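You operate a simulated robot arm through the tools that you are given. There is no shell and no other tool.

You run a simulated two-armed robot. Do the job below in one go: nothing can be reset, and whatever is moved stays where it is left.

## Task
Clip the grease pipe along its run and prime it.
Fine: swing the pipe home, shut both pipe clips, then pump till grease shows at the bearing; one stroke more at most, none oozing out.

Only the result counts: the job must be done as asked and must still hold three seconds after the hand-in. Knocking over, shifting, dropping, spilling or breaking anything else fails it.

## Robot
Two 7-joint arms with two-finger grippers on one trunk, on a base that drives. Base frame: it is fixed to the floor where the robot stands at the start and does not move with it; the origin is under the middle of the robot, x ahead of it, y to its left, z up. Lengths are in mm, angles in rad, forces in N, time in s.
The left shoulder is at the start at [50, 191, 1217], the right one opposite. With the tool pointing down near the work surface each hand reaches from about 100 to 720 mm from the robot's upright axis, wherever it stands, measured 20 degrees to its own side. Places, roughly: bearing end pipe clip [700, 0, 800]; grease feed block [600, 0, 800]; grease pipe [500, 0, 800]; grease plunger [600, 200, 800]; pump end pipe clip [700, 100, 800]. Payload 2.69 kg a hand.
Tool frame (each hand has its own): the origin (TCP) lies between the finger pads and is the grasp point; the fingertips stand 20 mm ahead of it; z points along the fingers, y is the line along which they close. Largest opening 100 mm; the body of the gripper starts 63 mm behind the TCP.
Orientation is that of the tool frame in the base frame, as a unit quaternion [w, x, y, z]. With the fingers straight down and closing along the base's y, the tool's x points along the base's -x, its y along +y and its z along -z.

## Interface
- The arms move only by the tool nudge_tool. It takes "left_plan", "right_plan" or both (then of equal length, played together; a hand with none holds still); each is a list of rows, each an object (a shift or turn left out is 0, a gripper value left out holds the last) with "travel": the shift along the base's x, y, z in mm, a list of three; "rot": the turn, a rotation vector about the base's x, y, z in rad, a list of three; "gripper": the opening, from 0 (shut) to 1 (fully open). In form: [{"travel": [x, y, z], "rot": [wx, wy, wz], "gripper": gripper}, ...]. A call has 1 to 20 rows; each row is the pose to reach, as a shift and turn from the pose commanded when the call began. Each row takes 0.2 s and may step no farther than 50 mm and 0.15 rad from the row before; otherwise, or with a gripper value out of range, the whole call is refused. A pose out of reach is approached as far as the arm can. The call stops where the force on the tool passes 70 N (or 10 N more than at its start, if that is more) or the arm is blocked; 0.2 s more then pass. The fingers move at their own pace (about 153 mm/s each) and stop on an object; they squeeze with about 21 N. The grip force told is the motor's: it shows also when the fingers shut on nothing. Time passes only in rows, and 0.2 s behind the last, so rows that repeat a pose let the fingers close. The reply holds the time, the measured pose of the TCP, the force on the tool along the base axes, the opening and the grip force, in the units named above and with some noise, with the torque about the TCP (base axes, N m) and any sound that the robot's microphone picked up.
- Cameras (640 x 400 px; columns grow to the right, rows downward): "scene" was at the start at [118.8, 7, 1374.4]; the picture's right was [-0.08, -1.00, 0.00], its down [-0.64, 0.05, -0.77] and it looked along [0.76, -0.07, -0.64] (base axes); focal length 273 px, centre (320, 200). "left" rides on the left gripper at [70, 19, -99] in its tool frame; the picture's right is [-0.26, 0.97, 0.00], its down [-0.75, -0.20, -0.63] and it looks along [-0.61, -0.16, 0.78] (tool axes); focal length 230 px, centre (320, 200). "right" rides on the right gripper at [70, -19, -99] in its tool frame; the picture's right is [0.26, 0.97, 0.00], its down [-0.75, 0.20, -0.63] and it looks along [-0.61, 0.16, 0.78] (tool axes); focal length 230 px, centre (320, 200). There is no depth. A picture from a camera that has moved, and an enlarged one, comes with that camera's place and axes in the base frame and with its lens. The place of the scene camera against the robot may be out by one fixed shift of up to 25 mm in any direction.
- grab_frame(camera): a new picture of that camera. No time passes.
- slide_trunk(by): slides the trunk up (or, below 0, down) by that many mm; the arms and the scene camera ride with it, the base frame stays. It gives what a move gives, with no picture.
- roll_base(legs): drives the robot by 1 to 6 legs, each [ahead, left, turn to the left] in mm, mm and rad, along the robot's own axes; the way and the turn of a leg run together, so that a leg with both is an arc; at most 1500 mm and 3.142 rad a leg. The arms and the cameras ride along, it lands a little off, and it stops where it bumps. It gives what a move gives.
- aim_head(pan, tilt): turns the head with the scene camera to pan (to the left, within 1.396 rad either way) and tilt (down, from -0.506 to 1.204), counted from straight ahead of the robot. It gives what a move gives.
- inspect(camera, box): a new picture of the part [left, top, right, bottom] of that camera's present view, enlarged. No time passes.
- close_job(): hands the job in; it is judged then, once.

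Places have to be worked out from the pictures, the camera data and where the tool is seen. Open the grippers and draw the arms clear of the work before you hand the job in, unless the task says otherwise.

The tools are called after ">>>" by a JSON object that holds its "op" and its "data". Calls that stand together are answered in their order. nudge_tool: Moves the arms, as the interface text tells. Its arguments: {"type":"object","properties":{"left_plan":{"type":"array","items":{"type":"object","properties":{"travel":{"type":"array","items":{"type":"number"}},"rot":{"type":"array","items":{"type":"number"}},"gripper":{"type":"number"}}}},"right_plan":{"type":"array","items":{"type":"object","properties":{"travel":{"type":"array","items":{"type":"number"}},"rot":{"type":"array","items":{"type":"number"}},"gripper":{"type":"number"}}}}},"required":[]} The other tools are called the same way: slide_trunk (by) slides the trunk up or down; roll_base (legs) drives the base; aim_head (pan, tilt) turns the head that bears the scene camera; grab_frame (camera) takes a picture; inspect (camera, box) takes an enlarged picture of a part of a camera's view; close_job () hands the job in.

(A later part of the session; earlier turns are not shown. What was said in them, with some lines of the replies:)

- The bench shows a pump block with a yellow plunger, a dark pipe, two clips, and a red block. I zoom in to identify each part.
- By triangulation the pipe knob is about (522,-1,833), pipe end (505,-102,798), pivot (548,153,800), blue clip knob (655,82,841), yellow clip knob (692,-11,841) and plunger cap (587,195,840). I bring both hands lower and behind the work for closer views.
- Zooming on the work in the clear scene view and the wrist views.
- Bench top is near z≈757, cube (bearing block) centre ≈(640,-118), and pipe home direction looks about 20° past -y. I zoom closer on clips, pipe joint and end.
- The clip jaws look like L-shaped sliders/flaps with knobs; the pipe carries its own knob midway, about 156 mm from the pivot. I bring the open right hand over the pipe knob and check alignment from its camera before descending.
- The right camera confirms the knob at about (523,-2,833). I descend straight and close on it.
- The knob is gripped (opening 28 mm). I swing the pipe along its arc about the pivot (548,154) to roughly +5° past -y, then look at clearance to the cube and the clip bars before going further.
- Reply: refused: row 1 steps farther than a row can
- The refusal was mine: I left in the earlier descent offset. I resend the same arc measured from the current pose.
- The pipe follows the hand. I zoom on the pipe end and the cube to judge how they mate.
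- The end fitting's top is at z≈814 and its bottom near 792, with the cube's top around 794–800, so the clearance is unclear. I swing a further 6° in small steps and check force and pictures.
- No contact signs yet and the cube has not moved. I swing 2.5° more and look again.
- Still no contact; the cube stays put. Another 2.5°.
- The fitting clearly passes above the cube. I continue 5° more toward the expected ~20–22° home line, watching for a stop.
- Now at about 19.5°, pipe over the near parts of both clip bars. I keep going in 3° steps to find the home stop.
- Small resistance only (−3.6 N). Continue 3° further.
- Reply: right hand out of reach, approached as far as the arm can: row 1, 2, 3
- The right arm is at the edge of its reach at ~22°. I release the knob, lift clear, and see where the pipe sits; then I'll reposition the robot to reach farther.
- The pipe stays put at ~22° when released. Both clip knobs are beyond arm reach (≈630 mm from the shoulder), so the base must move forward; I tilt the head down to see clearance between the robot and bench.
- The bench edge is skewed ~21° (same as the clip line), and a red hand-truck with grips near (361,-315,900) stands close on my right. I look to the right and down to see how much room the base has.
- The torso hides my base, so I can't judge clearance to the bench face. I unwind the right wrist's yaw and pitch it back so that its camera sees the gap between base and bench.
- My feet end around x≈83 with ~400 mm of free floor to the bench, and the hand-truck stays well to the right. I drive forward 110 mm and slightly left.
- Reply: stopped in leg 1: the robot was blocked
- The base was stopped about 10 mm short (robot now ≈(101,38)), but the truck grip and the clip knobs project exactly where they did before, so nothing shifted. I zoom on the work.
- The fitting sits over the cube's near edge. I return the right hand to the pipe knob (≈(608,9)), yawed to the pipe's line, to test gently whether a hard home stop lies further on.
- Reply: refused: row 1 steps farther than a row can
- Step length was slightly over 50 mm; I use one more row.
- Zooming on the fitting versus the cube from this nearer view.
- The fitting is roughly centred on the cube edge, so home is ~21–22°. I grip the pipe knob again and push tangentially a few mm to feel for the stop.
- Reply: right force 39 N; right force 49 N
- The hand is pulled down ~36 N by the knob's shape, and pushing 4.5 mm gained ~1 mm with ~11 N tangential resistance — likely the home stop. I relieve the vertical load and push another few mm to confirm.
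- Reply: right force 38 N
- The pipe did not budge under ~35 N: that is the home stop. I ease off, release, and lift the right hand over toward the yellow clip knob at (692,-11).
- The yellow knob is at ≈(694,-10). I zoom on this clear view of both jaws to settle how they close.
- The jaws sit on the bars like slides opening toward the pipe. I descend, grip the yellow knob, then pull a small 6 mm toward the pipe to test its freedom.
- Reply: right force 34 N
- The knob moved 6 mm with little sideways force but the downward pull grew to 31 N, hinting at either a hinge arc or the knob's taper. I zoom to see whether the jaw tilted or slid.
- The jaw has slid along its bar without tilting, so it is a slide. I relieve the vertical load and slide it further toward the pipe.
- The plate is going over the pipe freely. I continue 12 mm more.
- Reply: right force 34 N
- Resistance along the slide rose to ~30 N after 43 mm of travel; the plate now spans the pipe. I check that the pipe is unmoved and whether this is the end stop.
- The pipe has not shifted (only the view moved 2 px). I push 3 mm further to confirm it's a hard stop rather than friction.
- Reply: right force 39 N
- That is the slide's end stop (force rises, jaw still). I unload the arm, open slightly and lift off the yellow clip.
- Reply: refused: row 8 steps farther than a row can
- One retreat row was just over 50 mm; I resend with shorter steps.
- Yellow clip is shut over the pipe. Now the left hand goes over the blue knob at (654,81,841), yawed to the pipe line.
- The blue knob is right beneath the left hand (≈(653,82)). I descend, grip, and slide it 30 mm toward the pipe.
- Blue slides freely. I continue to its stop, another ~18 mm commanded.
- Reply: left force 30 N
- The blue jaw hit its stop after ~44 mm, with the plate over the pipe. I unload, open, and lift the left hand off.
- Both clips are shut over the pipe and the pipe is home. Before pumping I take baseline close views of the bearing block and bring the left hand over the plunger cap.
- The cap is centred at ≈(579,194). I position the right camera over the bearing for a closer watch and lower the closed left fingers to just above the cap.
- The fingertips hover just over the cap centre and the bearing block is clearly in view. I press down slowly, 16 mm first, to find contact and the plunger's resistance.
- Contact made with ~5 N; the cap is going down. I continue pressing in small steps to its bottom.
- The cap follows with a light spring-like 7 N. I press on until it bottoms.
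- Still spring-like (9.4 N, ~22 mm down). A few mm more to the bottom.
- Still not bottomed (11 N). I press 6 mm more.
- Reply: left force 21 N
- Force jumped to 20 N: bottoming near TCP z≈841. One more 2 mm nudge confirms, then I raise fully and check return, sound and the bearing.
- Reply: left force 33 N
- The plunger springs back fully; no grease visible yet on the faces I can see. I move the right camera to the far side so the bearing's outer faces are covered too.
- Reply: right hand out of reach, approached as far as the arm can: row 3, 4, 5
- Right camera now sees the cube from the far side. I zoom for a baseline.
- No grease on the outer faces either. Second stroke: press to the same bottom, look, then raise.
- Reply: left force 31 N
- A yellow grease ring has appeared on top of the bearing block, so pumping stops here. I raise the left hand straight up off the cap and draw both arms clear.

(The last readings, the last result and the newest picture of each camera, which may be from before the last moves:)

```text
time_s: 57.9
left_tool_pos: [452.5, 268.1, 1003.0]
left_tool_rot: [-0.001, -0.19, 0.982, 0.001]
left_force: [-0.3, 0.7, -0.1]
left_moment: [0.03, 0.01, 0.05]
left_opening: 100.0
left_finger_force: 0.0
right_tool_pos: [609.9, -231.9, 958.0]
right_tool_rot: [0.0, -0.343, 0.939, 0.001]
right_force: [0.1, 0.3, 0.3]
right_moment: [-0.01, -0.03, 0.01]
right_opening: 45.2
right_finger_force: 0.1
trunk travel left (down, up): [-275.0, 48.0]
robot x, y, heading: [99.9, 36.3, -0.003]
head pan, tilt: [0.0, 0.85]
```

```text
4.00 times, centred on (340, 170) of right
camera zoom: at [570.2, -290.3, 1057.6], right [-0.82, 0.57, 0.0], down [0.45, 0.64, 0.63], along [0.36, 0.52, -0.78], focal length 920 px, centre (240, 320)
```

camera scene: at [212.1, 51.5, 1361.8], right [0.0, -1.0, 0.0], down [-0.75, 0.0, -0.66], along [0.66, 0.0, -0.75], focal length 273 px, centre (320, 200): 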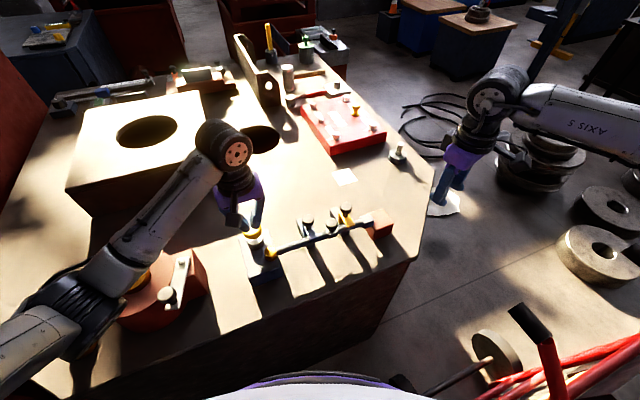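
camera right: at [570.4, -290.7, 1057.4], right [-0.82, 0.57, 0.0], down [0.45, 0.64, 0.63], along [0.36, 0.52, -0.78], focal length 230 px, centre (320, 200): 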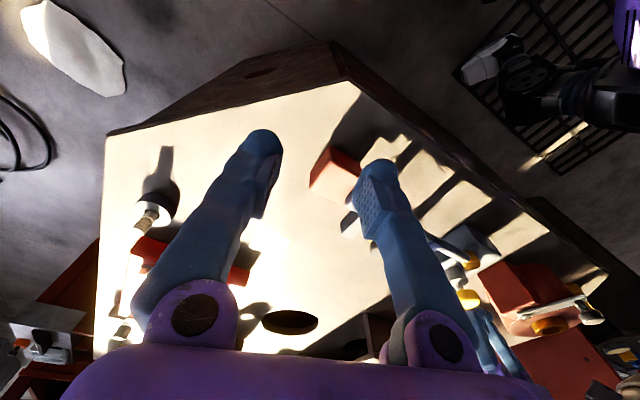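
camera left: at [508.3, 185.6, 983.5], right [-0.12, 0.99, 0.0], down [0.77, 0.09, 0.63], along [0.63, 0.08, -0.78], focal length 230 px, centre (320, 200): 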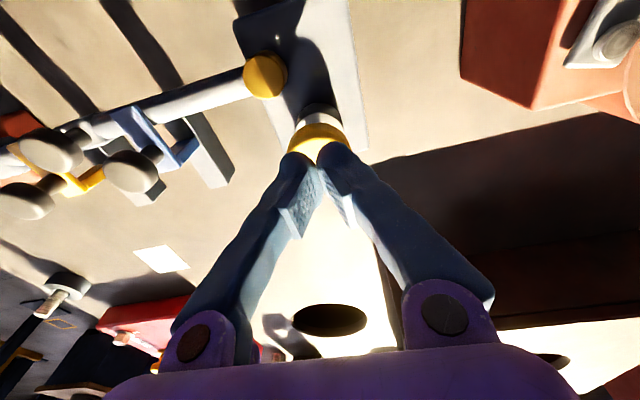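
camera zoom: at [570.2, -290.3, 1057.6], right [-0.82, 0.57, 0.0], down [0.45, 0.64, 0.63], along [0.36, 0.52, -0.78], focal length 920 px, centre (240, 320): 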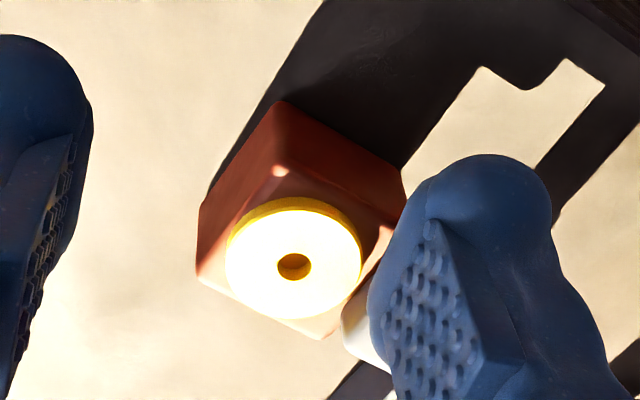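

Grease ring persists, the plunger is back up, and both clips sit over the pipe. I retract and open the right hand, then do a final check.

>>> {"op": "nudge_tool", "data": {"right_plan": [{"travel": [-20, 5, 25]}, {"travel": [-55, 15, 45]}, {"travel": [-90, 25, 65]}, {"travel": [-125, 35, 75]}, {"travel": [-150, 40, 80], "gripper": 1.0}, {"travel": [-150, 40, 80], "gripper": 1.0}]}}

>>> {"op": "grab_frame", "data": {"camera": "scene"}}

>>> {"op": "inspect", "data": {"camera": "scene", "box": [280, 190, 400, 260]}}

```text
time_s: 59.3
left_tool_pos: [452.1, 266.1, 1002.1]
left_tool_rot: [0.001, -0.19, 0.982, 0.0]
left_force: [0.5, 0.4, -0.3]
left_moment: [-0.01, -0.01, -0.02]
left_opening: 99.8
left_finger_force: 0.0
right_tool_pos: [463.0, -191.4, 1037.7]
right_tool_rot: [0.0, -0.343, 0.939, 0.002]
right_force: [0.0, 0.5, -0.3]
right_moment: [0.02, 0.01, -0.01]
right_opening: 99.8
right_finger_force: 0.0
trunk travel left (down, up): [-275.0, 48.0]
robot x, y, heading: [100.7, 35.7, 0.0]
head pan, tilt: [0.0, 0.85]
```

```text
taken
camera scene: at [212.2, 51.4, 1361.8], right [0.0, -1.0, 0.0], down [-0.75, 0.0, -0.66], along [0.66, 0.0, -0.75], focal length 273 px, centre (320, 200)
```

scene: 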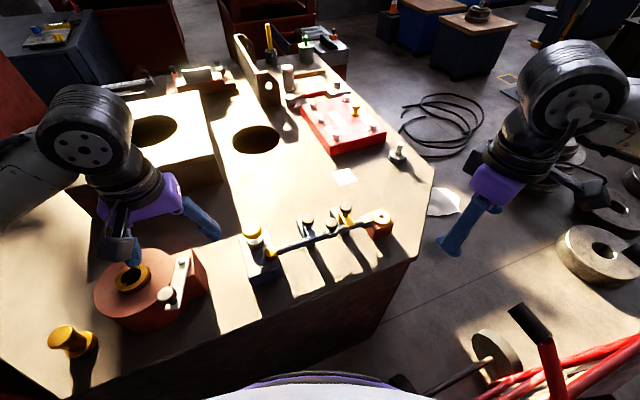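

```text
5.33 times, centred on (340, 225) of scene
camera zoom: at [212.2, 51.4, 1361.8], right [0.0, -1.0, 0.0], down [-0.75, 0.0, -0.66], along [0.66, 0.0, -0.75], focal length 1456 px, centre (213, 67)
```

zoom: 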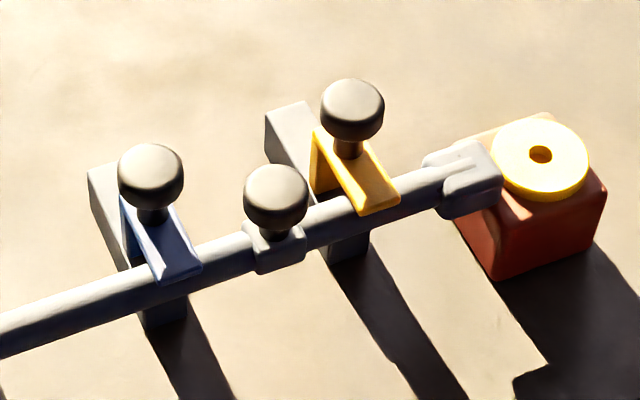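

The pipe is home, both clips are shut over it, and grease shows as a stable ring at the bearing with nothing oozing. Both arms are open and clear, so I hand in.

>>> {"op": "close_job", "data": {}}

```text
The job is handed in.
```

The pipe is clipped and primed, and I've handed the job in. The hand-in reply gave no verdict.

- **Pipe:** it is swung to its home stop. It did not move under about 35 N of push, and it stayed put when released.
- **Clips:** both slid over the pipe to their end stops, about 43–45 mm each.
- **Priming:** nothing showed after the first full stroke. On the second, a yellow ring appeared on top of the red block at the end of the pipe. I took that as grease showing at the bearing and stopped there. Nothing was oozing in the last pictures.

While driving closer, the base was blocked about 10 mm short of the commanded move. The clip knobs and the hand truck's grip were where I expected afterwards, so I saw no sign that anything had shifted. Both grippers are open and the arms are clear of the work.
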